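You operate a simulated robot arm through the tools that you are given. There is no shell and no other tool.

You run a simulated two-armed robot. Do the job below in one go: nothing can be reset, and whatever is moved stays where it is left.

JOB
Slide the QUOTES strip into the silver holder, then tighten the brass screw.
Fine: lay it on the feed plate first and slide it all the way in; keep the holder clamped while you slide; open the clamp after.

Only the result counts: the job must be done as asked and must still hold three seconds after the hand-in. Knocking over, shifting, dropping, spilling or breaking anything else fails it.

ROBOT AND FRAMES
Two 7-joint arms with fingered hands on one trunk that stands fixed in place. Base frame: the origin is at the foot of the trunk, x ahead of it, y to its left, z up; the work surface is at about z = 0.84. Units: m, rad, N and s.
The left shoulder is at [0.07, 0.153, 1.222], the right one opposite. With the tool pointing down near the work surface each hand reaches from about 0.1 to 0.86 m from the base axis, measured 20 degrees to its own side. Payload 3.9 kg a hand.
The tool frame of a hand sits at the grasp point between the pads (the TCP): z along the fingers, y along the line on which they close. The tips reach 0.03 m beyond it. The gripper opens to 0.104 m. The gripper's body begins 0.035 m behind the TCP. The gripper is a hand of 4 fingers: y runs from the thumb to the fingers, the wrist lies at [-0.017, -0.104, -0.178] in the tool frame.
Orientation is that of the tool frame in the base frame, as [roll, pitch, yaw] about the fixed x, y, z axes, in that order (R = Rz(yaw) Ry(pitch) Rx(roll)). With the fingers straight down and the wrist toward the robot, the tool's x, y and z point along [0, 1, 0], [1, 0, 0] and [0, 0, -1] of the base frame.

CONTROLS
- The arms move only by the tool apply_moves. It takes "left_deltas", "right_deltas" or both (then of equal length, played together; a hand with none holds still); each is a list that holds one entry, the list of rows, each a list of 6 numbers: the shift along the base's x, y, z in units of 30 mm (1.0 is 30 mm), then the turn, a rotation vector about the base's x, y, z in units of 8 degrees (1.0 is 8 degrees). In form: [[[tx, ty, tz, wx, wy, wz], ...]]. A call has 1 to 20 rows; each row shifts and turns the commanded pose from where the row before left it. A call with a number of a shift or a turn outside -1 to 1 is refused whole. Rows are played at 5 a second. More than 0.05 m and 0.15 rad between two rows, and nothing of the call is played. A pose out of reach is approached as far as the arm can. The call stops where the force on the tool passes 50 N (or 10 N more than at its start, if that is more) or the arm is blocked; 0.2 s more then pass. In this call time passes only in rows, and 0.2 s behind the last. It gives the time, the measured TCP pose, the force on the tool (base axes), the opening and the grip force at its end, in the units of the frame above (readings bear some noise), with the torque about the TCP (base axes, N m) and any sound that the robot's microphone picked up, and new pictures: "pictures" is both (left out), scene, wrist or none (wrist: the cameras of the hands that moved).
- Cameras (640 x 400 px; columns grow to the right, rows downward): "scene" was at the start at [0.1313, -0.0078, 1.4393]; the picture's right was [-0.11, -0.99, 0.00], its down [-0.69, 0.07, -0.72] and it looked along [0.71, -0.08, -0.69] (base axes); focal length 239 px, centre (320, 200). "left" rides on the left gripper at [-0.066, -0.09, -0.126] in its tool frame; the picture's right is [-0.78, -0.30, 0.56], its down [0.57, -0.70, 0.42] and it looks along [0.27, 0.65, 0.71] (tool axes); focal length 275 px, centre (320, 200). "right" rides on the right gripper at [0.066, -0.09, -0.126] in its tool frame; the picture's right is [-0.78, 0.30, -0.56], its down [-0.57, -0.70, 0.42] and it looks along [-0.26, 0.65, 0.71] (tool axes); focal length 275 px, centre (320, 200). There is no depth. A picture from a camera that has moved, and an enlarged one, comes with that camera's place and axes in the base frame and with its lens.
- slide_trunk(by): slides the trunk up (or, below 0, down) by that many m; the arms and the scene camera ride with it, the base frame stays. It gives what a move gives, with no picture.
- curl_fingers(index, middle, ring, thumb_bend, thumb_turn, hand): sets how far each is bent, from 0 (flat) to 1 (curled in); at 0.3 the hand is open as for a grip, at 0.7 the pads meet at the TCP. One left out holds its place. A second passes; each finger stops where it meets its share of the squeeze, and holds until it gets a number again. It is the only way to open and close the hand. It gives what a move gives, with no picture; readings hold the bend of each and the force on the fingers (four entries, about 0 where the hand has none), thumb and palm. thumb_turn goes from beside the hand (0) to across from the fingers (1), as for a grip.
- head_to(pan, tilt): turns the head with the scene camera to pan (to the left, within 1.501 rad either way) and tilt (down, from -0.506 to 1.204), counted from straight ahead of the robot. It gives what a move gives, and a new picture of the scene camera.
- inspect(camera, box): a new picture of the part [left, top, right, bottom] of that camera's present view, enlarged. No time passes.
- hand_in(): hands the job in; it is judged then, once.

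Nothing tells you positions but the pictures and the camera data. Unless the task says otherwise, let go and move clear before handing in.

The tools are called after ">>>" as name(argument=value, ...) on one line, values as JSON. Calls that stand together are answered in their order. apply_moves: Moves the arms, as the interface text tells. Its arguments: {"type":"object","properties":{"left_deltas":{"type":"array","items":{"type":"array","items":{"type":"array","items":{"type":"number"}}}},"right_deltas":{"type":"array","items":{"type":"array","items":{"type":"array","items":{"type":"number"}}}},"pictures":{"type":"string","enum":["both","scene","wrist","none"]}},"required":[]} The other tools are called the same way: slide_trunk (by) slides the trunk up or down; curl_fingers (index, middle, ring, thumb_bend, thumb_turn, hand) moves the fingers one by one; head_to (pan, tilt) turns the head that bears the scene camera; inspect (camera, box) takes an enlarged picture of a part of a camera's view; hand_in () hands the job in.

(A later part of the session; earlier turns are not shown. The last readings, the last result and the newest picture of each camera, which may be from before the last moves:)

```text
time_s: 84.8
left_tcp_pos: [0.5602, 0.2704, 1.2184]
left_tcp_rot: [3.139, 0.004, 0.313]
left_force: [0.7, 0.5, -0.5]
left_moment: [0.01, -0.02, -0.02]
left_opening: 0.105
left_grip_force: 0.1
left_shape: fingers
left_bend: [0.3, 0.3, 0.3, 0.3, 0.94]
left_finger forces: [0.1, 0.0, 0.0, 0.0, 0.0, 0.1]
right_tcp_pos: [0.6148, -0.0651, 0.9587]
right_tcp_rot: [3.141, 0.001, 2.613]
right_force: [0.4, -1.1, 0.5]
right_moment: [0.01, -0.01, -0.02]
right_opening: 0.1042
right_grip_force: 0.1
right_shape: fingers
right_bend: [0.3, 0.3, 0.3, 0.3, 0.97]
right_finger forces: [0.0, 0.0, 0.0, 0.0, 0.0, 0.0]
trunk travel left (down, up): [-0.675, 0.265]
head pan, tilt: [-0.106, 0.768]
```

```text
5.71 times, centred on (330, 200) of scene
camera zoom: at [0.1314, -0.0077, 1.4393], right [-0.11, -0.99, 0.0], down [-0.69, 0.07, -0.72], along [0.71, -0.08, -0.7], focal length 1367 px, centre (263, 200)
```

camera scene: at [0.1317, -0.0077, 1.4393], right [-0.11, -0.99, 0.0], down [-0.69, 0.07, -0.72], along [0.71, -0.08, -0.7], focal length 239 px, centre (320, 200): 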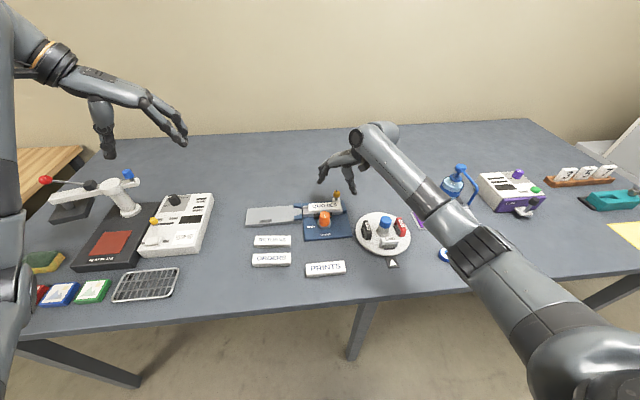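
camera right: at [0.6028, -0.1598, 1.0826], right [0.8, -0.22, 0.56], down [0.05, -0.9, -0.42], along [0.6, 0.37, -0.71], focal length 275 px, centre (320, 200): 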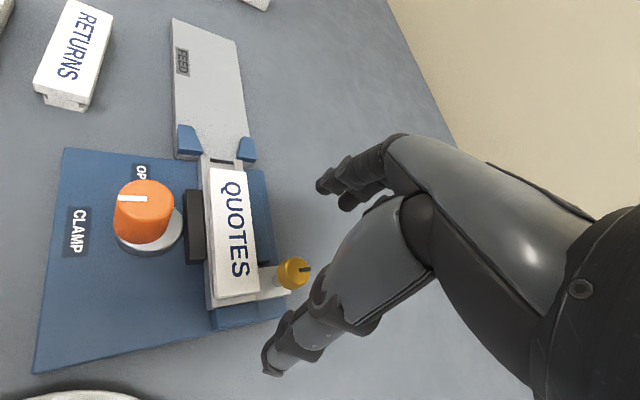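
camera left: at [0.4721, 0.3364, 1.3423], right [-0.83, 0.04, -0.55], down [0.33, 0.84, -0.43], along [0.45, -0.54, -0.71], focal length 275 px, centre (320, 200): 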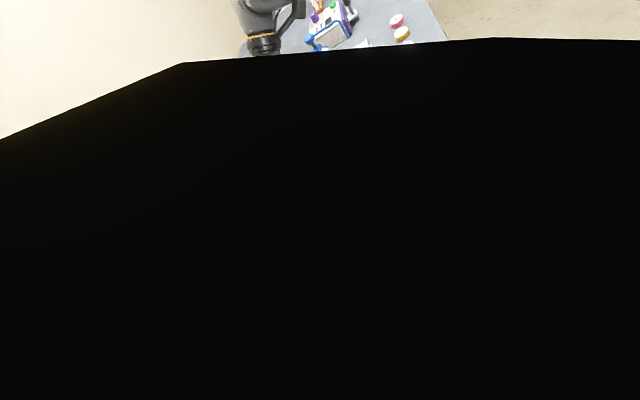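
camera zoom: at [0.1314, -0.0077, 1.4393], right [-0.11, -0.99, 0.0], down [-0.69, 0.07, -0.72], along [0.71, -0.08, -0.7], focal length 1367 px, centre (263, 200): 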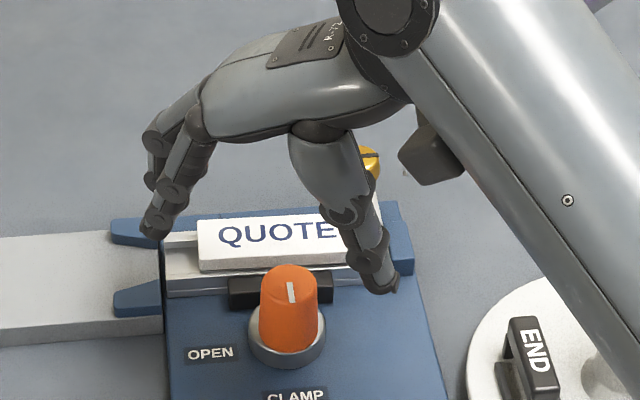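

The knob is between thumb and fingers. I will shift 3 mm in -y and lower to grip height.

>>> apply_moves(right_deltas=[[[0.02, -0.08, -0.8, 0, 0, 0], [0, 0, -0.82, 0, 0, 0]]], pictures="none")

>>> inspect(camera="right", box=[180, 130, 420, 370])

>>> inspect(camera="scene", box=[285, 165, 375, 235])

```text
time_s: 85.4
left_tcp_pos: [0.5592, 0.2696, 1.217]
left_tcp_rot: [3.14, 0.003, 0.311]
left_force: [-1.1, -0.1, 1.3]
left_moment: [0.04, 0.02, -0.03]
left_opening: 0.1051
left_grip_force: 0.0
left_shape: fingers
left_bend: [0.3, 0.3, 0.3, 0.3, 0.94]
left_finger forces: [0.0, 0.1, 0.0, 0.0, 0.0, 0.0]
right_tcp_pos: [0.6151, -0.0686, 0.9091]
right_tcp_rot: [3.141, 0.0, 2.611]
right_force: [0.7, 0.6, 0.9]
right_moment: [-0.02, -0.02, 0.01]
right_opening: 0.1043
right_grip_force: 0.0
right_shape: fingers
right_bend: [0.3, 0.3, 0.3, 0.3, 0.97]
right_finger forces: [0.0, 0.0, 0.0, 0.1, 0.1, 0.0]
trunk travel left (down, up): [-0.675, 0.265]
head pan, tilt: [-0.106, 0.768]
```

```text
1.67 times, centred on (300, 250) of right
camera zoom: at [0.5135, -0.1126, 1.0357], right [0.82, -0.14, 0.56], down [0.14, -0.89, -0.42], along [0.56, 0.43, -0.71], focal length 459 px, centre (353, 117)
```

zoom: 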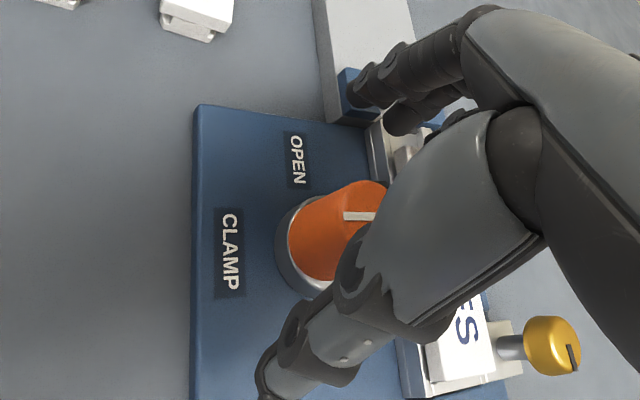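

```text
5.71 times, centred on (330, 200) of scene
camera zoom: at [0.1315, -0.0077, 1.4393], right [-0.11, -0.99, 0.0], down [-0.69, 0.07, -0.72], along [0.71, -0.08, -0.7], focal length 1367 px, centre (263, 200)
```

zoom: 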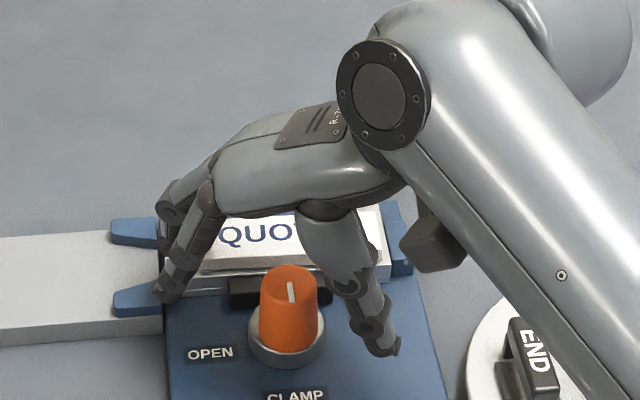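

Hand straddles the knob with no contact. I will close on it.

>>> curl_fingers(hand="right", index=0.63, middle=0.63, ring=0.6, thumb_bend=0.73)

>>> inspect(camera="scene", box=[285, 165, 375, 235])

>>> inspect(camera="right", box=[180, 130, 420, 370])

```text
time_s: 86.4
left_tcp_pos: [0.5588, 0.2712, 1.2182]
left_tcp_rot: [3.139, 0.001, 0.314]
left_force: [0.3, 0.7, -1.2]
left_moment: [-0.03, 0.03, 0.0]
left_opening: 0.105
left_grip_force: 0.0
left_shape: fingers
left_bend: [0.3, 0.3, 0.3, 0.3, 0.94]
left_finger forces: [0.0, 0.0, 0.1, 0.0, 0.0, 0.0]
right_tcp_pos: [0.6134, -0.0669, 0.9085]
right_tcp_rot: [3.141, -0.004, 2.617]
right_force: [-8.6, -1.8, -5.9]
right_moment: [0.01, 0.11, -0.05]
right_opening: 0.0181
right_grip_force: 4.0
right_shape: fingers
right_bend: [0.63, 0.62, 0.6, 0.66, 0.94]
right_finger forces: [0.1, 0.8, 0.0, 0.0, 8.9, 0.0]
trunk travel left (down, up): [-0.675, 0.265]
head pan, tilt: [-0.106, 0.768]
```

```text
5.71 times, centred on (330, 200) of scene
camera zoom: at [0.13, -0.0082, 1.4394], right [-0.11, -0.99, 0.0], down [-0.69, 0.07, -0.72], along [0.72, -0.08, -0.69], focal length 1367 px, centre (263, 200)
```

zoom: 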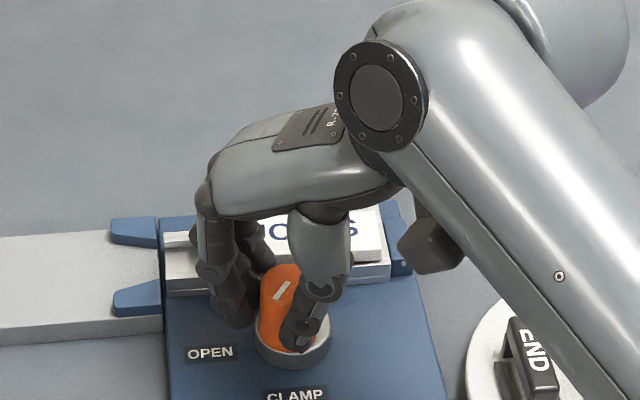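

```text
1.67 times, centred on (300, 250) of right
camera zoom: at [0.5122, -0.1117, 1.0357], right [0.82, -0.13, 0.55], down [0.14, -0.89, -0.43], along [0.55, 0.43, -0.71], focal length 459 px, centre (353, 117)
```

zoom: 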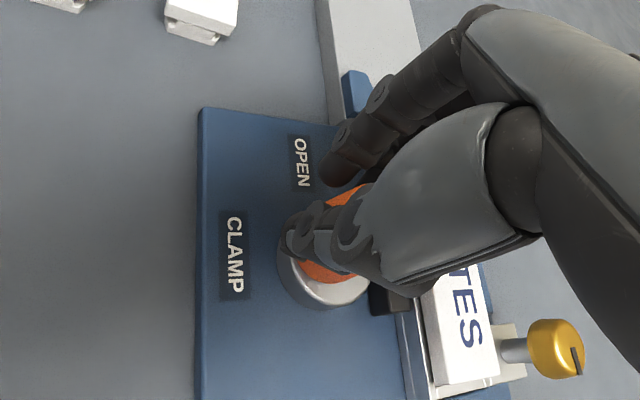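

The thumb's push has already turned the knob partway toward OPEN. I will close the fingers more to balance the grip, then rotate clockwise.

>>> curl_fingers(hand="right", index=0.7, middle=0.7, ring=0.62)

>>> inspect(camera="scene", box=[285, 165, 375, 235])

```text
time_s: 87.4
left_tcp_pos: [0.5595, 0.2704, 1.2172]
left_tcp_rot: [3.139, 0.004, 0.313]
left_force: [0.8, -0.1, -1.1]
left_moment: [0.01, 0.01, 0.02]
left_opening: 0.1049
left_grip_force: 0.1
left_shape: fingers
left_bend: [0.3, 0.3, 0.3, 0.3, 0.94]
left_finger forces: [0.0, 0.0, 0.2, 0.0, 0.0, 0.0]
right_tcp_pos: [0.6144, -0.0666, 0.9102]
right_tcp_rot: [-3.14, 0.0, 2.612]
right_force: [-7.5, 7.1, -7.6]
right_moment: [0.22, 0.09, -0.03]
right_opening: 0.0106
right_grip_force: 9.5
right_shape: fingers
right_bend: [0.68, 0.65, 0.62, 0.67, 0.93]
right_finger forces: [2.5, 6.0, 0.1, 0.0, 10.7, 0.0]
trunk travel left (down, up): [-0.675, 0.265]
head pan, tilt: [-0.106, 0.768]
```

```text
5.71 times, centred on (330, 200) of scene
camera zoom: at [0.1309, -0.006, 1.4394], right [-0.11, -0.99, 0.0], down [-0.69, 0.07, -0.72], along [0.72, -0.08, -0.69], focal length 1367 px, centre (263, 200)
```

zoom: 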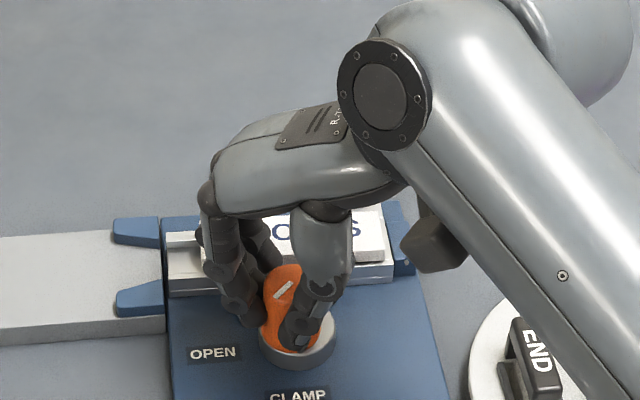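

The mark is about halfway. I will rotate clockwise about 40° and check.

>>> apply_moves(right_deltas=[[[0, 0, 0, 0, 0, -0.85], [0, 0, 0, 0, 0, -0.85], [0, 0, 0, 0, 0, -0.85], [0, 0, 0, 0, 0, -0.85], [0, 0, 0, 0, 0, -0.85], [0, 0, 0, 0, 0, -0.85]]], pictures="none")

>>> inspect(camera="scene", box=[285, 165, 375, 235])

>>> inspect(camera="right", box=[180, 130, 420, 370])

```text
time_s: 88.8
left_tcp_pos: [0.5605, 0.2738, 1.2165]
left_tcp_rot: [3.139, 0.004, 0.314]
left_force: [0.8, 0.1, 0.3]
left_moment: [-0.03, 0.01, -0.01]
left_opening: 0.1048
left_grip_force: 0.0
left_shape: fingers
left_bend: [0.3, 0.3, 0.3, 0.3, 0.94]
left_finger forces: [0.0, 0.1, 0.0, 0.0, 0.1, 0.0]
right_tcp_pos: [0.6189, -0.067, 0.911]
right_tcp_rot: [3.141, 0.0, 1.9]
right_force: [2.3, 10.9, -7.2]
right_moment: [0.21, -0.14, 0.0]
right_opening: 0.0101
right_grip_force: 9.8
right_shape: fingers
right_bend: [0.67, 0.64, 0.62, 0.68, 0.93]
right_finger forces: [3.5, 7.5, 0.0, 0.0, 9.4, 0.0]
trunk travel left (down, up): [-0.675, 0.265]
head pan, tilt: [-0.106, 0.768]
```

```text
5.71 times, centred on (330, 200) of scene
camera zoom: at [0.1333, -0.0045, 1.4392], right [-0.11, -0.99, 0.0], down [-0.69, 0.07, -0.72], along [0.71, -0.08, -0.7], focal length 1367 px, centre (263, 200)
```

zoom: 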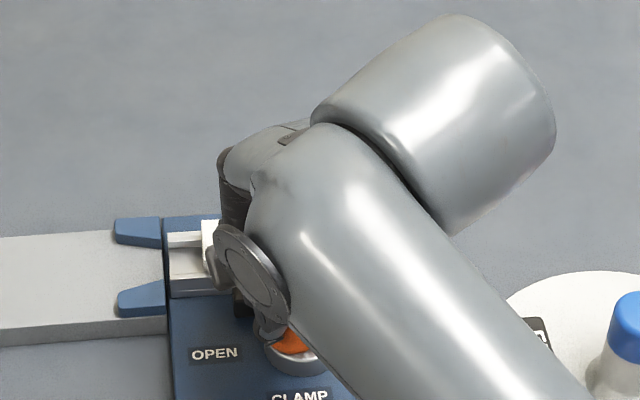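

```text
1.67 times, centred on (300, 250) of right
camera zoom: at [0.5126, -0.0338, 1.0372], right [0.53, -0.64, 0.56], down [-0.48, -0.77, -0.42], along [0.7, -0.04, -0.71], focal length 459 px, centre (353, 117)
```

zoom: 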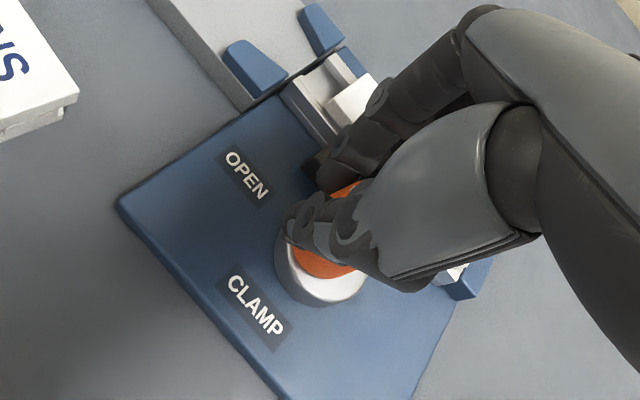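

The knob follows with no twisting resistance. I will turn 12° more and then release to check.

>>> apply_moves(right_deltas=[[[0, 0, 0, 0, 0, -0.75], [0, 0, 0, 0, 0, -0.75]]], pictures="none")

>>> curl_fingers(hand="right", index=0.3, middle=0.3, ring=0.3, thumb_bend=0.3)

>>> inspect(camera="right", box=[180, 130, 420, 370])

>>> inspect(camera="scene", box=[285, 165, 375, 235])

```text
time_s: 89.4
left_tcp_pos: [0.5608, 0.2739, 1.216]
left_tcp_rot: [3.138, 0.006, 0.315]
left_force: [0.5, -0.1, 0.3]
left_moment: [-0.02, -0.02, 0.01]
left_opening: 0.105
left_grip_force: 0.1
left_shape: fingers
left_bend: [0.3, 0.3, 0.3, 0.3, 0.94]
left_finger forces: [0.0, 0.0, 0.1, 0.0, 0.0, 0.0]
right_tcp_pos: [0.6187, -0.0667, 0.9107]
right_tcp_rot: [-3.14, 0.0, 1.692]
right_force: [6.0, 13.3, -5.1]
right_moment: [0.29, -0.23, 0.17]
right_opening: 0.0099
right_grip_force: 10.9
right_shape: fingers
right_bend: [0.66, 0.62, 0.62, 0.69, 0.94]
right_finger forces: [5.7, 8.8, 0.0, 0.0, 7.1, 0.0]
trunk travel left (down, up): [-0.675, 0.265]
head pan, tilt: [-0.106, 0.768]
```

```text
time_s: 90.4
left_tcp_pos: [0.5595, 0.2703, 1.2171]
left_tcp_rot: [3.14, 0.004, 0.314]
left_force: [-0.3, -0.1, 0.1]
left_moment: [0.03, 0.02, -0.01]
left_opening: 0.1051
left_grip_force: 0.0
left_shape: fingers
left_bend: [0.3, 0.3, 0.3, 0.3, 0.94]
left_finger forces: [0.0, 0.1, 0.1, 0.0, 0.0, 0.1]
right_tcp_pos: [0.6165, -0.0697, 0.9116]
right_tcp_rot: [3.142, 0.001, 1.691]
right_force: [-0.3, -0.5, 0.2]
right_moment: [0.02, -0.04, 0.02]
right_opening: 0.1043
right_grip_force: 0.1
right_shape: fingers
right_bend: [0.3, 0.3, 0.3, 0.3, 0.97]
right_finger forces: [0.1, 0.1, 0.0, 0.1, 0.0, 0.0]
trunk travel left (down, up): [-0.675, 0.265]
head pan, tilt: [-0.106, 0.768]
```

```text
1.67 times, centred on (300, 250) of right
camera zoom: at [0.5199, -0.0152, 1.0379], right [0.39, -0.73, 0.56], down [-0.63, -0.65, -0.42], along [0.68, -0.19, -0.71], focal length 459 px, centre (353, 117)
```

zoom: 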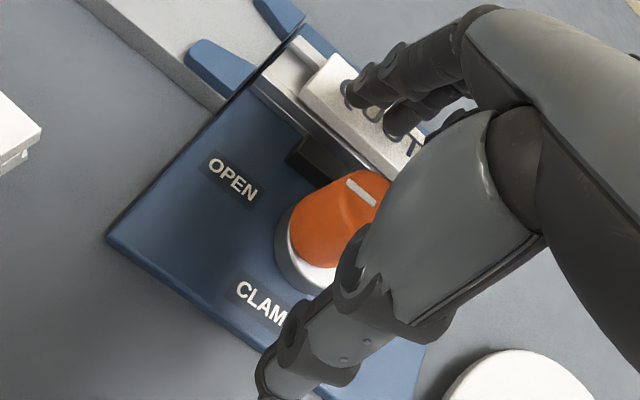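

```text
5.71 times, centred on (330, 200) of scene
camera zoom: at [0.1314, -0.0077, 1.4393], right [-0.11, -0.99, 0.0], down [-0.69, 0.07, -0.72], along [0.71, -0.08, -0.7], focal length 1367 px, centre (263, 200)
```

zoom: 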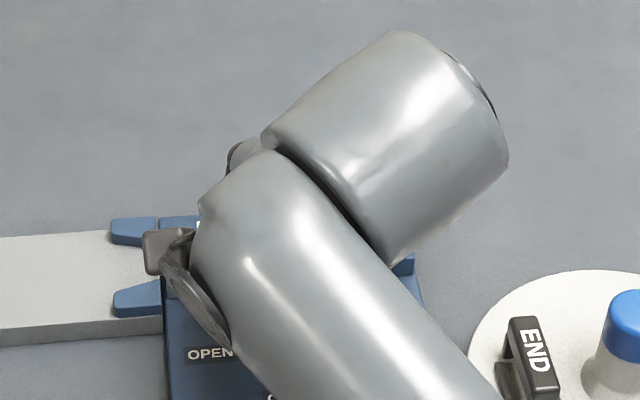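

The mark appears to point at OPEN. I will lift the hand straight up and away to check from the scene camera.

>>> apply_moves(right_deltas=[[[0, 0, 0.8, 0, 0, 0], [0, 0, 1, 0, 0, 0], [0, 0, 1, 0, 0, 0], [-0.3, -0.9, 0.9, 0, 0, 0], [-0.3, -0.9, 0.9, 0, 0, 0], [-0.3, -0.9, 0.9, 0, 0, 0], [-0.3, -0.9, 0.9, 0, 0, 0], [-0.3, -0.9, 0.5, 0, 0, 0], [-0.3, -0.9, 0.3, 0, 0, 0]]], pictures="both")

>>> inspect(camera="scene", box=[290, 180, 360, 240])

>>> inspect(camera="scene", box=[235, 225, 315, 295])

```text
time_s: 92.4
left_tcp_pos: [0.5591, 0.2703, 1.2168]
left_tcp_rot: [-3.141, 0.001, 0.313]
left_force: [-1.1, 0.0, 0.3]
left_moment: [0.04, 0.03, 0.05]
left_opening: 0.1052
left_grip_force: 0.1
left_shape: fingers
left_bend: [0.3, 0.3, 0.3, 0.3, 0.94]
left_finger forces: [0.1, 0.0, 0.1, 0.0, 0.0, 0.0]
right_tcp_pos: [0.5621, -0.2337, 1.1261]
right_tcp_rot: [3.141, -0.002, 1.69]
right_force: [-0.2, -0.5, 0.0]
right_moment: [0.0, -0.01, 0.0]
right_opening: 0.1041
right_grip_force: 0.1
right_shape: fingers
right_bend: [0.3, 0.3, 0.3, 0.3, 0.97]
right_finger forces: [0.0, 0.0, 0.0, 0.0, 0.1, 0.0]
trunk travel left (down, up): [-0.675, 0.265]
head pan, tilt: [-0.106, 0.768]
camera scene: at [0.131, -0.009, 1.4393], right [-0.11, -0.99, 0.0], down [-0.69, 0.08, -0.72], along [0.71, -0.08, -0.69], focal length 239 px, centre (320, 200)
camera right: at [0.4658, -0.1798, 1.2526], right [0.39, -0.74, 0.56], down [-0.63, -0.65, -0.43], along [0.68, -0.18, -0.71], focal length 275 px, centre (320, 200)
```

scene: 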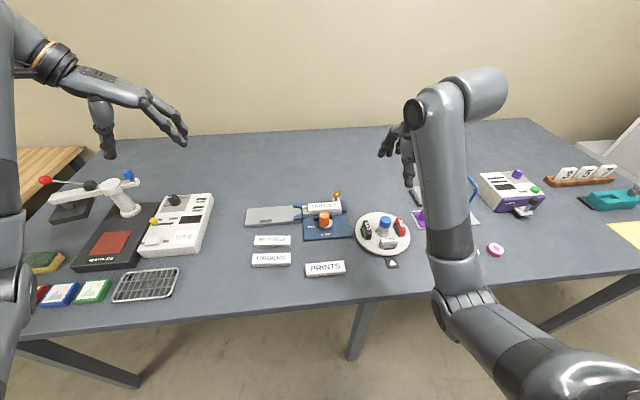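
right: 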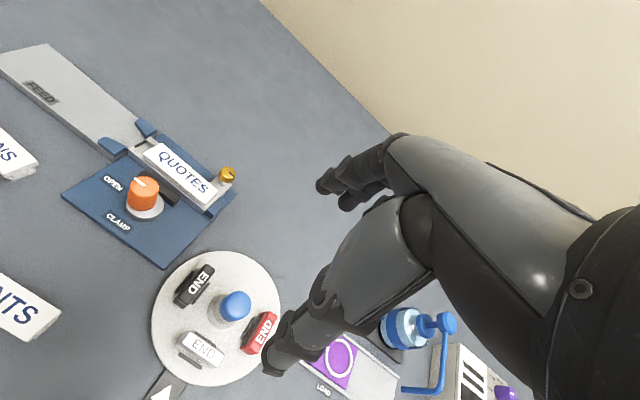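

```text
6.67 times, centred on (325, 210) of scene
camera zoom: at [0.131, -0.009, 1.4393], right [-0.11, -0.99, 0.0], down [-0.69, 0.08, -0.72], along [0.71, -0.08, -0.69], focal length 1595 px, centre (287, 133)
```

zoom: 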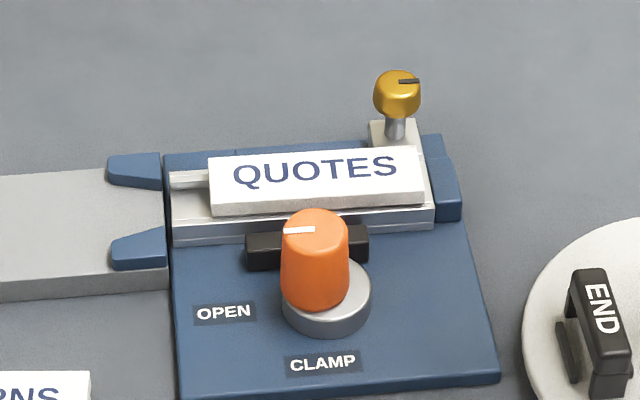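

```text
5.71 times, centred on (275, 260) of scene
camera zoom: at [0.131, -0.009, 1.4393], right [-0.11, -0.99, 0.0], down [-0.69, 0.08, -0.72], along [0.71, -0.08, -0.69], focal length 1367 px, centre (577, -143)
```

zoom: 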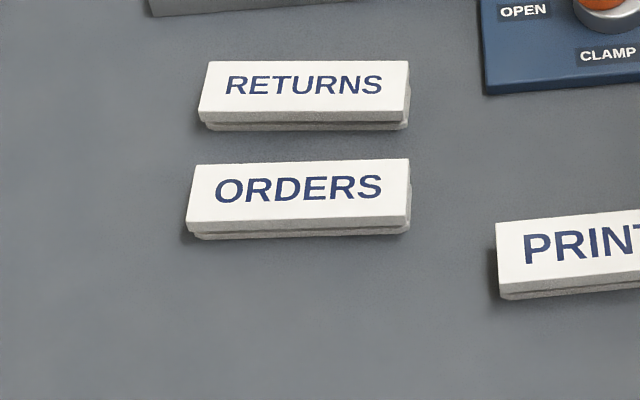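

The knob is back at OPEN, the screw's mark shows it tightened, and QUOTES sits fully in. Remaining is ORDERS, nudged about 3–4 mm earlier; I will set up the right camera over the strips and the left index finger to push it gently back.

>>> curl_fingers(hand="left", index=0.6, middle=0.85, ring=0.85, thumb_bend=0.2, thumb_turn=0.97)

>>> apply_moves(right_deltas=[[[-0.446, 0.2625, 0, 0, 0, 0.906], [-0.446, 0.2625, 0, 0, 0, 0.906], [-0.446, 0.2625, 0, 0, 0, 0.906], [-0.446, 0.2625, 0, 0, 0, 0.906], [-0.446, 0.2625, 0, 0, 0, 0.906], [-0.446, 0.2625, 0, 0, 0, 0.906], [-0.446, 0.2625, 0, 0, 0, 0.906], [-0.446, 0.2625, 0, 0, 0, 0.906], [0, 0, 0, 0, 0, 0]]], left_deltas=[[[-0.098, -0.62, -0.72, 0, 0, 1], [-0.098, -0.62, -0.72, 0, 0, 1], [-0.098, -0.62, -0.72, 0, 0, 1], [-0.098, -0.62, -0.72, 0, 0, 1], [-0.098, -0.62, -0.72, 0, 0, 1], [-0.098, -0.62, -0.72, 0, 0, 1], [-0.098, -0.62, -0.72, 0, 0, 1], [-0.098, -0.62, -0.72, 0, 0, 1], [-0.098, -0.62, -0.72, 0, 0, 1]]], pictures="both")

>>> inspect(camera="right", box=[190, 60, 340, 200])

>>> inspect(camera="left", box=[230, 130, 480, 380])

```text
time_s: 93.4
left_tcp_pos: [0.5587, 0.2704, 1.2175]
left_tcp_rot: [3.139, 0.003, 0.312]
left_force: [-0.3, -0.2, 0.9]
left_moment: [0.02, 0.01, -0.02]
left_opening: 0.0749
left_grip_force: 0.1
left_shape: fingers
left_bend: [0.6, 0.85, 0.85, 0.2, 0.94]
left_finger forces: [0.0, 0.0, 0.0, 0.1, 0.1, 0.0]
right_tcp_pos: [0.5618, -0.2315, 1.1249]
right_tcp_rot: [3.141, 0.001, 1.692]
right_force: [-0.3, -0.5, -0.1]
right_moment: [-0.01, 0.03, 0.0]
right_opening: 0.1045
right_grip_force: 0.1
right_shape: fingers
right_bend: [0.3, 0.3, 0.3, 0.3, 0.97]
right_finger forces: [0.0, 0.0, 0.1, 0.0, 0.0, 0.0]
trunk travel left (down, up): [-0.675, 0.265]
head pan, tilt: [-0.106, 0.768]
```

```text
time_s: 95.4
left_tcp_pos: [0.534, 0.1016, 1.0247]
left_tcp_rot: [3.14, 0.005, 1.572]
left_force: [-0.3, -0.4, 0.3]
left_moment: [0.01, 0.02, 0.02]
left_opening: 0.0749
left_grip_force: 0.0
left_shape: fingers
left_bend: [0.6, 0.85, 0.85, 0.2, 0.93]
left_finger forces: [0.0, 0.0, 0.1, 0.0, 0.0, 0.0]
right_tcp_pos: [0.4538, -0.1694, 1.1268]
right_tcp_rot: [-3.141, -0.002, 2.705]
right_force: [-0.6, 0.1, 0.7]
right_moment: [0.01, 0.02, -0.01]
right_opening: 0.1045
right_grip_force: 0.2
right_shape: fingers
right_bend: [0.3, 0.3, 0.3, 0.3, 0.97]
right_finger forces: [0.0, 0.0, 0.0, 0.0, 0.0, 0.0]
trunk travel left (down, up): [-0.675, 0.265]
head pan, tilt: [-0.106, 0.768]
camera scene: at [0.1317, -0.0088, 1.4393], right [-0.11, -0.99, 0.0], down [-0.69, 0.08, -0.72], along [0.71, -0.08, -0.7], focal length 239 px, centre (320, 200)
camera right: at [0.3573, -0.2231, 1.2536], right [0.83, -0.06, 0.56], down [0.22, -0.88, -0.43], along [0.51, 0.48, -0.71], focal length 275 px, centre (320, 200)
camera left: at [0.4441, 0.0351, 1.1505], right [-0.29, -0.78, -0.56], down [-0.7, 0.57, -0.43], along [0.65, 0.26, -0.71], focal length 275 px, centre (320, 200)
```

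scene: 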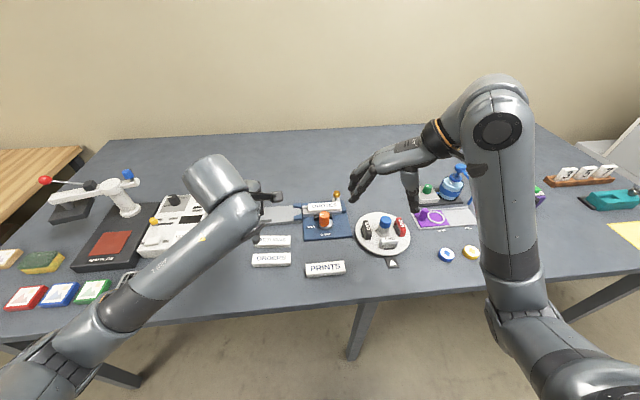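
right: 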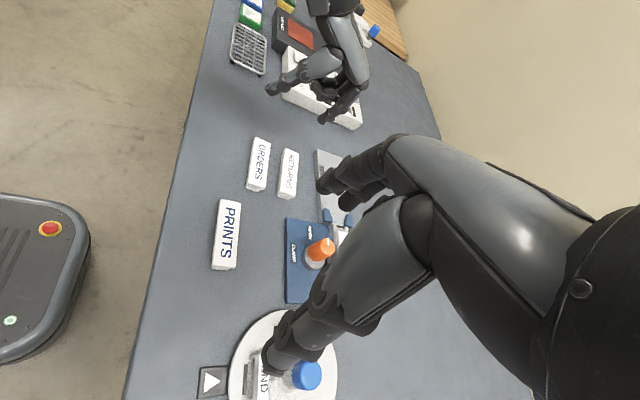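
left: 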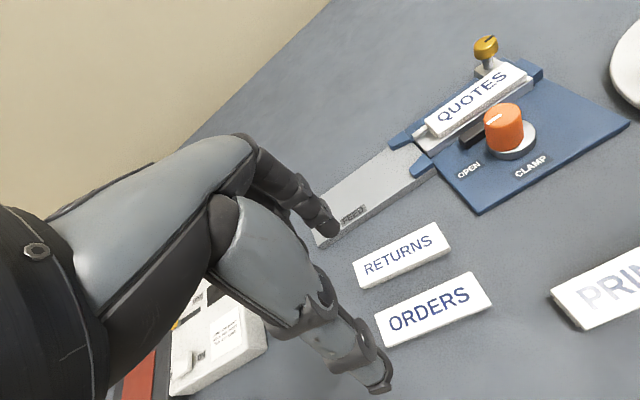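

```text
2.86 times, centred on (265, 130) of right
camera zoom: at [0.3573, -0.2231, 1.2536], right [0.83, -0.06, 0.56], down [0.22, -0.88, -0.43], along [0.51, 0.48, -0.71], focal length 786 px, centre (477, 400)
```

zoom: 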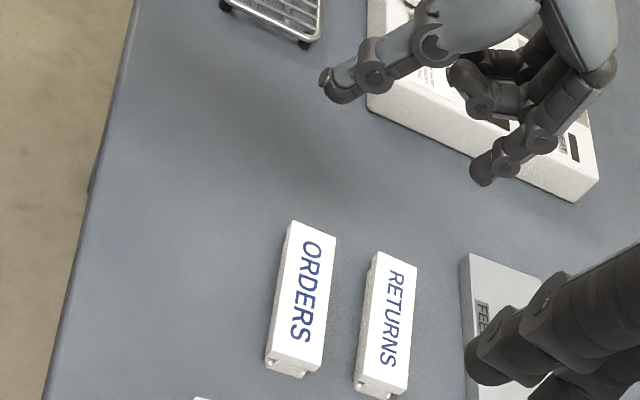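

```text
1.60 times, centred on (355, 255) of left
camera zoom: at [0.4441, 0.0351, 1.1505], right [-0.29, -0.78, -0.56], down [-0.7, 0.57, -0.43], along [0.65, 0.26, -0.71], focal length 440 px, centre (264, 112)
```

zoom: 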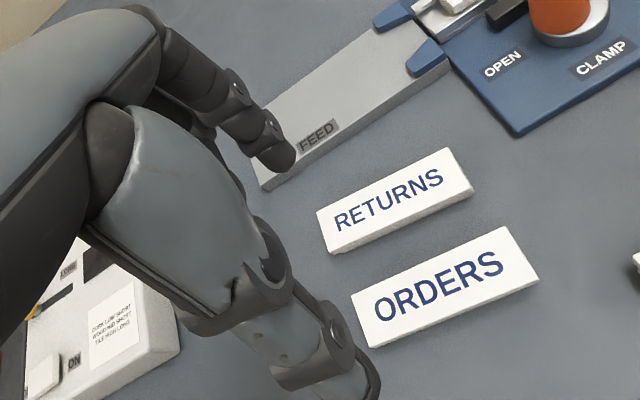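

The gap between ORDERS and RETURNS is about 33 mm, centred near x ≈ 0.546. I will position the index above the gap and lower partway to check.

>>> apply_moves(left_deltas=[[[-0.2, -0.04, -0.8, 0, 0, 0], [-0.2, -0.04, -0.8, 0, 0, 0], [0, 0, -0.8, 0, 0, 0], [0, 0, -0.8, 0, 0, 0]]], pictures="none")

>>> inspect(camera="right", box=[230, 90, 310, 170])

>>> inspect(camera="left", box=[250, 130, 450, 330])

```text
time_s: 96.4
left_tcp_pos: [0.5211, 0.0994, 0.9275]
left_tcp_rot: [3.139, 0.002, 1.569]
left_force: [-0.8, 0.0, -0.5]
left_moment: [-0.02, -0.01, -0.04]
left_opening: 0.0746
left_grip_force: 0.0
left_shape: fingers
left_bend: [0.6, 0.85, 0.85, 0.2, 0.93]
left_finger forces: [0.1, 0.1, 0.1, 0.0, 0.0, 0.0]
right_tcp_pos: [0.4537, -0.168, 1.127]
right_tcp_rot: [3.141, -0.001, 2.703]
right_force: [-0.9, -0.6, 0.3]
right_moment: [0.01, 0.01, 0.02]
right_opening: 0.1043
right_grip_force: 0.0
right_shape: fingers
right_bend: [0.3, 0.3, 0.3, 0.3, 0.97]
right_finger forces: [0.0, 0.0, 0.1, 0.1, 0.1, 0.1]
trunk travel left (down, up): [-0.675, 0.265]
head pan, tilt: [-0.106, 0.768]
```

```text
5.00 times, centred on (270, 130) of right
camera zoom: at [0.357, -0.222, 1.254], right [0.83, -0.06, 0.56], down [0.22, -0.88, -0.42], along [0.51, 0.47, -0.71], focal length 1376 px, centre (570, 550)
```

zoom: 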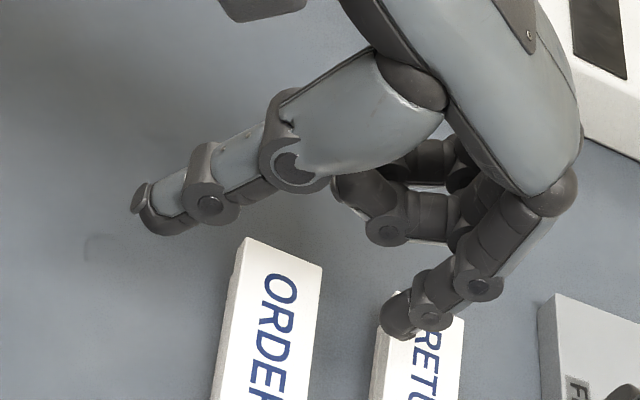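

```text
2.00 times, centred on (350, 230) of left
camera zoom: at [0.4323, 0.0319, 1.0526], right [-0.3, -0.78, -0.56], down [-0.7, 0.57, -0.43], along [0.65, 0.26, -0.71], focal length 551 px, centre (260, 140)
```

zoom: 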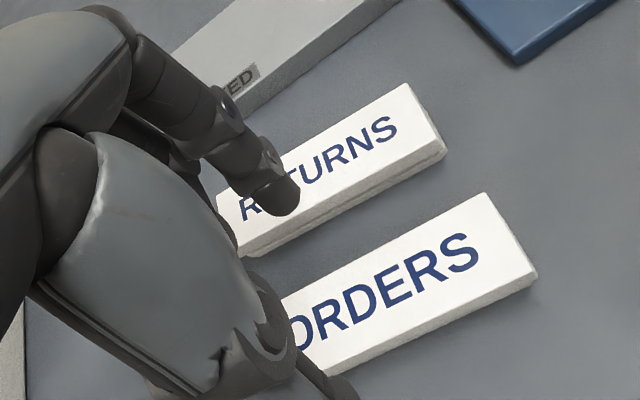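

The tip is above the gap at about (0.542, 0.094). I will lower it to a few millimetres above the table.

>>> apply_moves(left_deltas=[[[0.07, 0, -0.5, 0, 0, 0], [0, 0, -0.5, 0, 0, 0], [0, 0, -0.45, 0, 0, 0]]], pictures="none")

>>> inspect(camera="right", box=[230, 90, 310, 170])

>>> inspect(camera="left", box=[250, 130, 450, 330])

```text
time_s: 97.2
left_tcp_pos: [0.5238, 0.0989, 0.8841]
left_tcp_rot: [3.139, 0.002, 1.569]
left_force: [-0.6, -0.4, -0.6]
left_moment: [-0.01, 0.05, -0.02]
left_opening: 0.0745
left_grip_force: 0.1
left_shape: fingers
left_bend: [0.6, 0.85, 0.85, 0.2, 0.93]
left_finger forces: [0.0, 0.0, 0.1, 0.0, 0.0, 0.1]
right_tcp_pos: [0.4543, -0.1685, 1.1265]
right_tcp_rot: [3.141, -0.001, 2.703]
right_force: [0.5, 0.4, 0.3]
right_moment: [0.0, 0.01, 0.02]
right_opening: 0.1043
right_grip_force: 0.0
right_shape: fingers
right_bend: [0.3, 0.3, 0.3, 0.3, 0.97]
right_finger forces: [0.0, 0.0, 0.0, 0.1, 0.0, 0.0]
trunk travel left (down, up): [-0.675, 0.265]
head pan, tilt: [-0.106, 0.768]
```

```text
5.00 times, centred on (270, 130) of right
camera zoom: at [0.357, -0.2219, 1.2539], right [0.83, -0.06, 0.56], down [0.22, -0.88, -0.42], along [0.51, 0.47, -0.71], focal length 1376 px, centre (570, 550)
```

zoom: 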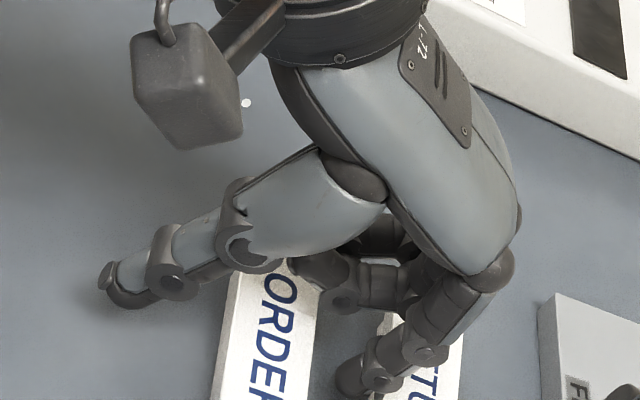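

```text
2.00 times, centred on (350, 230) of left
camera zoom: at [0.435, 0.0322, 1.0102], right [-0.3, -0.78, -0.56], down [-0.7, 0.57, -0.43], along [0.65, 0.26, -0.71], focal length 551 px, centre (260, 140)
```

zoom: 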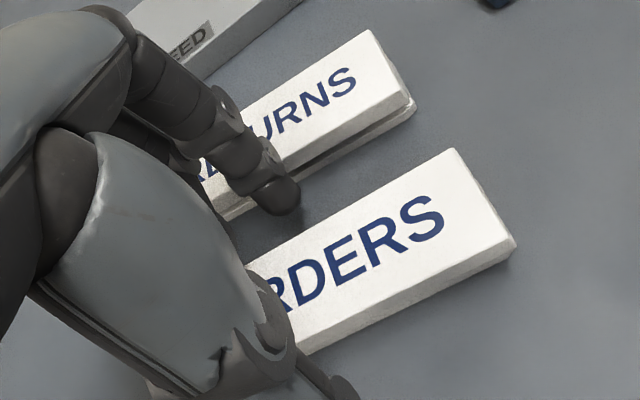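

The tip is in the gap with no contact. I will move toward ORDERS in small steps, watching its position.

>>> apply_moves(left_deltas=[[[-0.1, 0, 0, 0, 0, 0], [-0.1, 0, 0, 0, 0, 0]]], pictures="none")

>>> inspect(camera="right", box=[230, 110, 310, 190])

>>> inspect(camera="scene", box=[235, 225, 315, 295])

```text
time_s: 97.8
left_tcp_pos: [0.516, 0.0996, 0.8842]
left_tcp_rot: [3.14, 0.004, 1.569]
left_force: [0.2, -0.3, -0.1]
left_moment: [-0.02, 0.0, -0.02]
left_opening: 0.0746
left_grip_force: 0.1
left_shape: fingers
left_bend: [0.6, 0.85, 0.85, 0.2, 0.93]
left_finger forces: [0.0, 0.0, 0.0, 0.1, 0.0, 0.1]
right_tcp_pos: [0.4554, -0.1697, 1.1287]
right_tcp_rot: [3.141, -0.002, 2.702]
right_force: [-0.8, -0.1, -0.9]
right_moment: [0.0, -0.01, -0.05]
right_opening: 0.1045
right_grip_force: 0.0
right_shape: fingers
right_bend: [0.3, 0.3, 0.3, 0.3, 0.97]
right_finger forces: [0.1, 0.1, 0.0, 0.0, 0.0, 0.1]
trunk travel left (down, up): [-0.675, 0.265]
head pan, tilt: [-0.106, 0.768]
```

```text
5.00 times, centred on (270, 150) of right
camera zoom: at [0.3568, -0.2219, 1.254], right [0.83, -0.06, 0.56], down [0.22, -0.88, -0.42], along [0.51, 0.47, -0.71], focal length 1376 px, centre (570, 450)
```

zoom: 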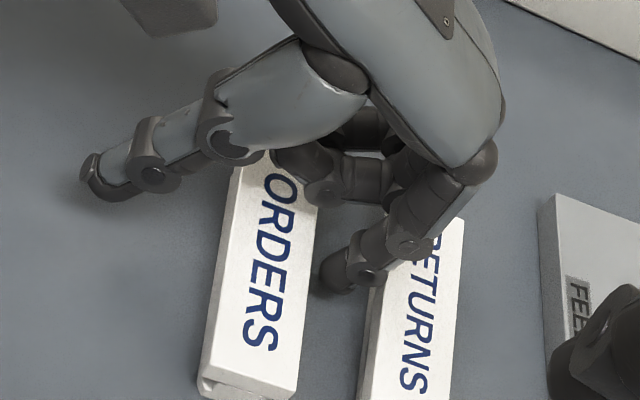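

```text
5.71 times, centred on (275, 260) of scene
camera zoom: at [0.1311, -0.0076, 1.4394], right [-0.11, -0.99, 0.0], down [-0.69, 0.07, -0.72], along [0.71, -0.08, -0.69], focal length 1367 px, centre (577, -143)
```

zoom: 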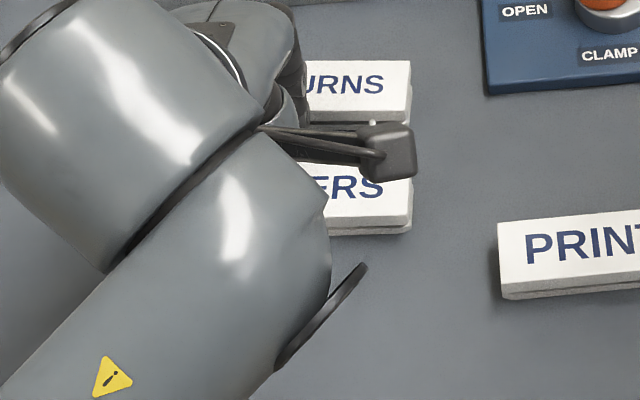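

About 3 mm remain to the strip's edge. I will continue in 2 mm steps.

>>> apply_moves(left_deltas=[[[-0.07, 0, 0, 0, 0, 0], [-0.07, 0, 0, 0, 0, 0]]], pictures="none")

>>> inspect(camera="right", box=[230, 110, 310, 190])

>>> inspect(camera="left", box=[250, 130, 450, 330])

```text
time_s: 98.4
left_tcp_pos: [0.5142, 0.0991, 0.8844]
left_tcp_rot: [3.138, 0.005, 1.568]
left_force: [1.0, -0.5, -0.2]
left_moment: [-0.01, 0.02, 0.02]
left_opening: 0.0747
left_grip_force: 0.0
left_shape: fingers
left_bend: [0.6, 0.85, 0.85, 0.2, 0.93]
left_finger forces: [0.0, 0.1, 0.0, 0.0, 0.0, 0.0]
right_tcp_pos: [0.4541, -0.1693, 1.127]
right_tcp_rot: [3.141, 0.001, 2.703]
right_force: [0.1, -0.1, -0.1]
right_moment: [-0.02, 0.02, -0.03]
right_opening: 0.1041
right_grip_force: 0.0
right_shape: fingers
right_bend: [0.3, 0.3, 0.3, 0.3, 0.97]
right_finger forces: [0.0, 0.1, 0.1, 0.0, 0.0, 0.1]
trunk travel left (down, up): [-0.675, 0.265]
head pan, tilt: [-0.106, 0.768]
```

```text
5.00 times, centred on (270, 150) of right
camera zoom: at [0.3569, -0.2219, 1.254], right [0.83, -0.06, 0.56], down [0.22, -0.88, -0.42], along [0.51, 0.47, -0.71], focal length 1376 px, centre (570, 450)
```

zoom: 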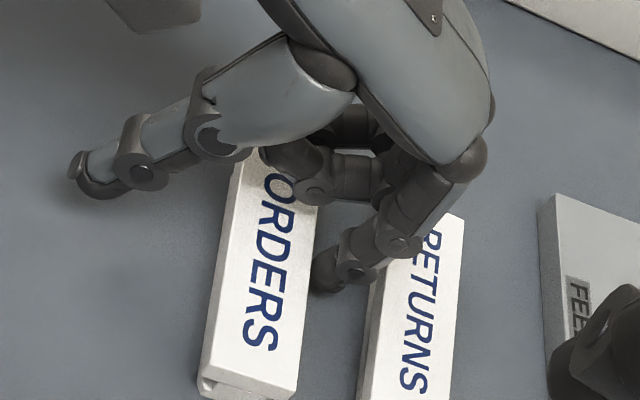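

```text
2.00 times, centred on (350, 230) of left
camera zoom: at [0.425, 0.0333, 1.0091], right [-0.3, -0.78, -0.56], down [-0.7, 0.57, -0.43], along [0.65, 0.26, -0.71], focal length 551 px, centre (260, 140)
```

zoom: 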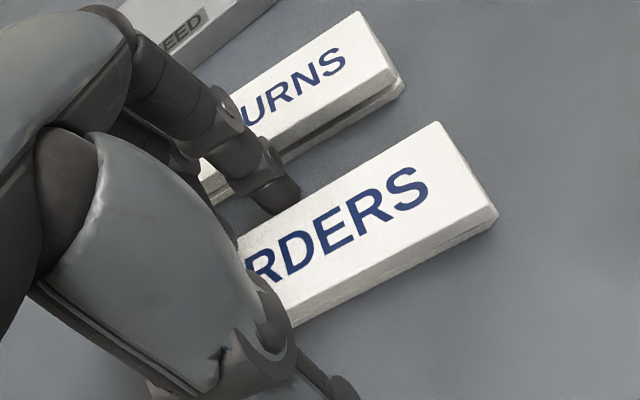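

The fingertip is just touching distance from the edge. I will push 3 mm and see how far ORDERS moves.

>>> apply_moves(left_deltas=[[[-0.05, 0, 0, 0, 0, 0], [-0.05, 0, 0, 0, 0, 0]]], pictures="none")

>>> inspect(camera="right", box=[230, 110, 310, 190])

>>> inspect(camera="scene", box=[235, 225, 315, 295])

```text
time_s: 99.0
left_tcp_pos: [0.5111, 0.1018, 0.8843]
left_tcp_rot: [3.141, 0.004, 1.57]
left_force: [0.4, 0.4, 0.0]
left_moment: [-0.02, -0.04, 0.01]
left_opening: 0.0748
left_grip_force: 0.1
left_shape: fingers
left_bend: [0.6, 0.85, 0.85, 0.2, 0.93]
left_finger forces: [0.0, 0.0, 0.0, 0.0, 0.0, 0.1]
right_tcp_pos: [0.4542, -0.1684, 1.1278]
right_tcp_rot: [-3.141, 0.0, 2.704]
right_force: [0.5, 0.6, 0.2]
right_moment: [0.01, -0.01, -0.03]
right_opening: 0.1042
right_grip_force: 0.0
right_shape: fingers
right_bend: [0.3, 0.3, 0.3, 0.3, 0.97]
right_finger forces: [0.0, 0.0, 0.1, 0.0, 0.0, 0.0]
trunk travel left (down, up): [-0.675, 0.265]
head pan, tilt: [-0.106, 0.768]
```

```text
5.00 times, centred on (270, 150) of right
camera zoom: at [0.3569, -0.2219, 1.2539], right [0.83, -0.06, 0.56], down [0.22, -0.88, -0.42], along [0.51, 0.47, -0.71], focal length 1376 px, centre (570, 450)
```

zoom: 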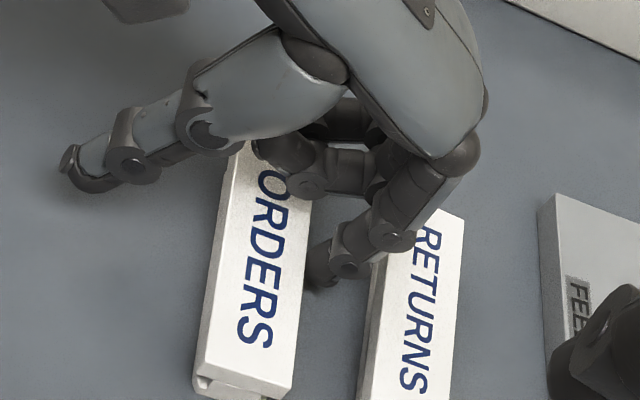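

```text
5.71 times, centred on (275, 260) of scene
camera zoom: at [0.1312, -0.0076, 1.4393], right [-0.11, -0.99, 0.0], down [-0.69, 0.07, -0.72], along [0.71, -0.08, -0.69], focal length 1367 px, centre (577, -143)
```

zoom: 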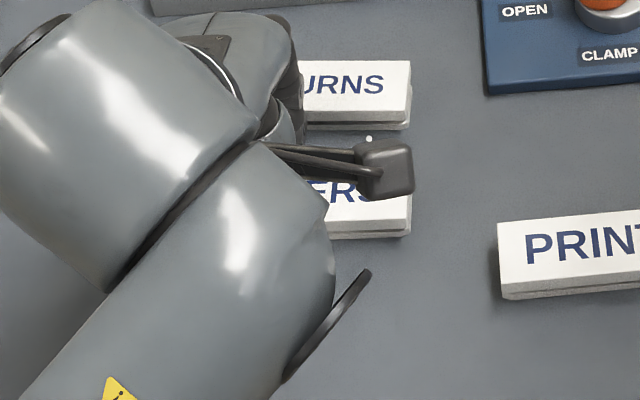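

ORDERS has moved back about 2 mm. I will push 1.5 mm more, then back off, lift and measure.

>>> apply_moves(left_deltas=[[[-0.05, 0, 0, 0, 0, 0], [0, 0, 0, 0, 0, 0], [0.2, 0, 0, 0, 0, 0], [0, 0, 0.5, 0, 0, 0], [0, 0, 1, 0, 0, 0], [0, 0.3, 1, 0, 0, 0], [0, 0.9, 0.9, 0, 0, -0.5], [0, 0.9, 0.9, 0, 0, -0.5], [0, 0.9, 0.9, 0, 0, -0.5], [0, 0.9, 0.9, 0, 0, -0.5]]], pictures="scene")

>>> inspect(camera="scene", box=[235, 225, 315, 295])

>>> inspect(camera="right", box=[190, 100, 310, 200])

```text
time_s: 101.2
left_tcp_pos: [0.5161, 0.2185, 1.0653]
left_tcp_rot: [3.139, 0.003, 1.286]
left_force: [0.9, 0.5, 0.3]
left_moment: [0.0, -0.02, 0.01]
left_opening: 0.0749
left_grip_force: 0.2
left_shape: fingers
left_bend: [0.6, 0.85, 0.85, 0.2, 0.93]
left_finger forces: [0.1, 0.1, 0.0, 0.0, 0.1, 0.1]
right_tcp_pos: [0.4545, -0.1674, 1.1285]
right_tcp_rot: [-3.139, 0.001, 2.703]
right_force: [0.3, 1.5, -0.9]
right_moment: [0.0, -0.01, -0.03]
right_opening: 0.1043
right_grip_force: 0.0
right_shape: fingers
right_bend: [0.3, 0.3, 0.3, 0.3, 0.97]
right_finger forces: [0.0, 0.0, 0.0, 0.0, 0.0, 0.0]
trunk travel left (down, up): [-0.675, 0.265]
head pan, tilt: [-0.106, 0.768]
camera scene: at [0.1312, -0.0064, 1.4393], right [-0.11, -0.99, 0.0], down [-0.69, 0.07, -0.72], along [0.71, -0.08, -0.69], focal length 239 px, centre (320, 200)
```

scene: 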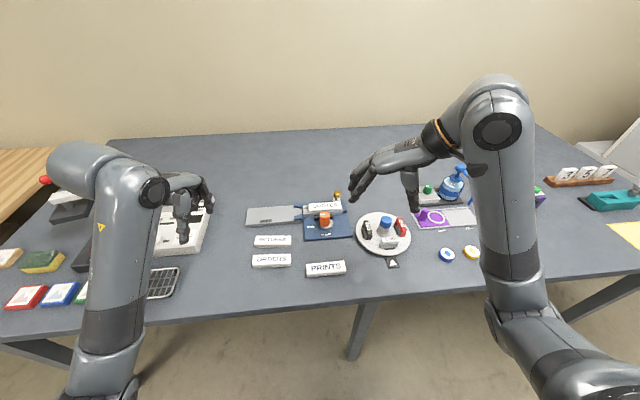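

```text
5.71 times, centred on (275, 260) of scene
camera zoom: at [0.1312, -0.0064, 1.4393], right [-0.11, -0.99, 0.0], down [-0.69, 0.07, -0.72], along [0.71, -0.08, -0.69], focal length 1367 px, centre (577, -143)
```

zoom: 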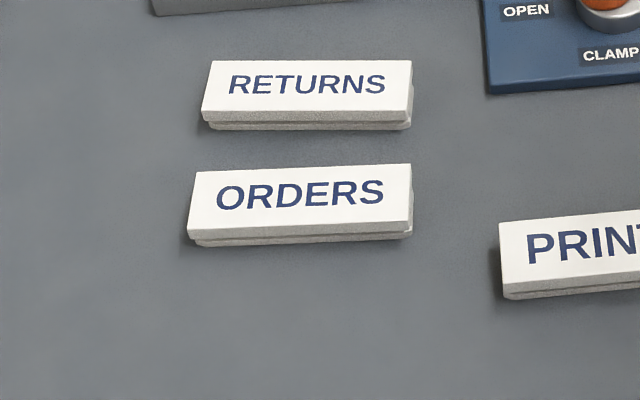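

```text
4.00 times, centred on (250, 150) of right
camera zoom: at [0.357, -0.2208, 1.2541], right [0.83, -0.06, 0.56], down [0.22, -0.88, -0.42], along [0.51, 0.47, -0.71], focal length 1101 px, centre (600, 400)
```

zoom: 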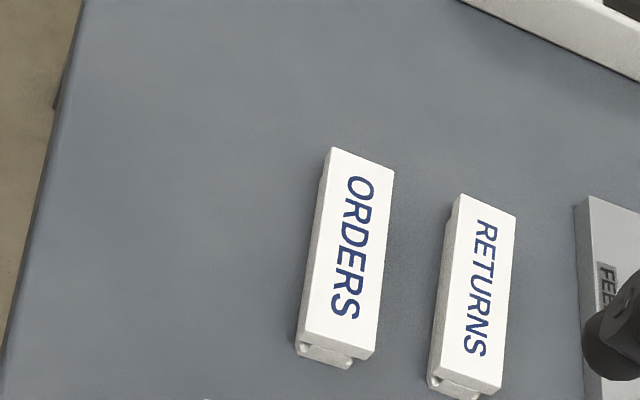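

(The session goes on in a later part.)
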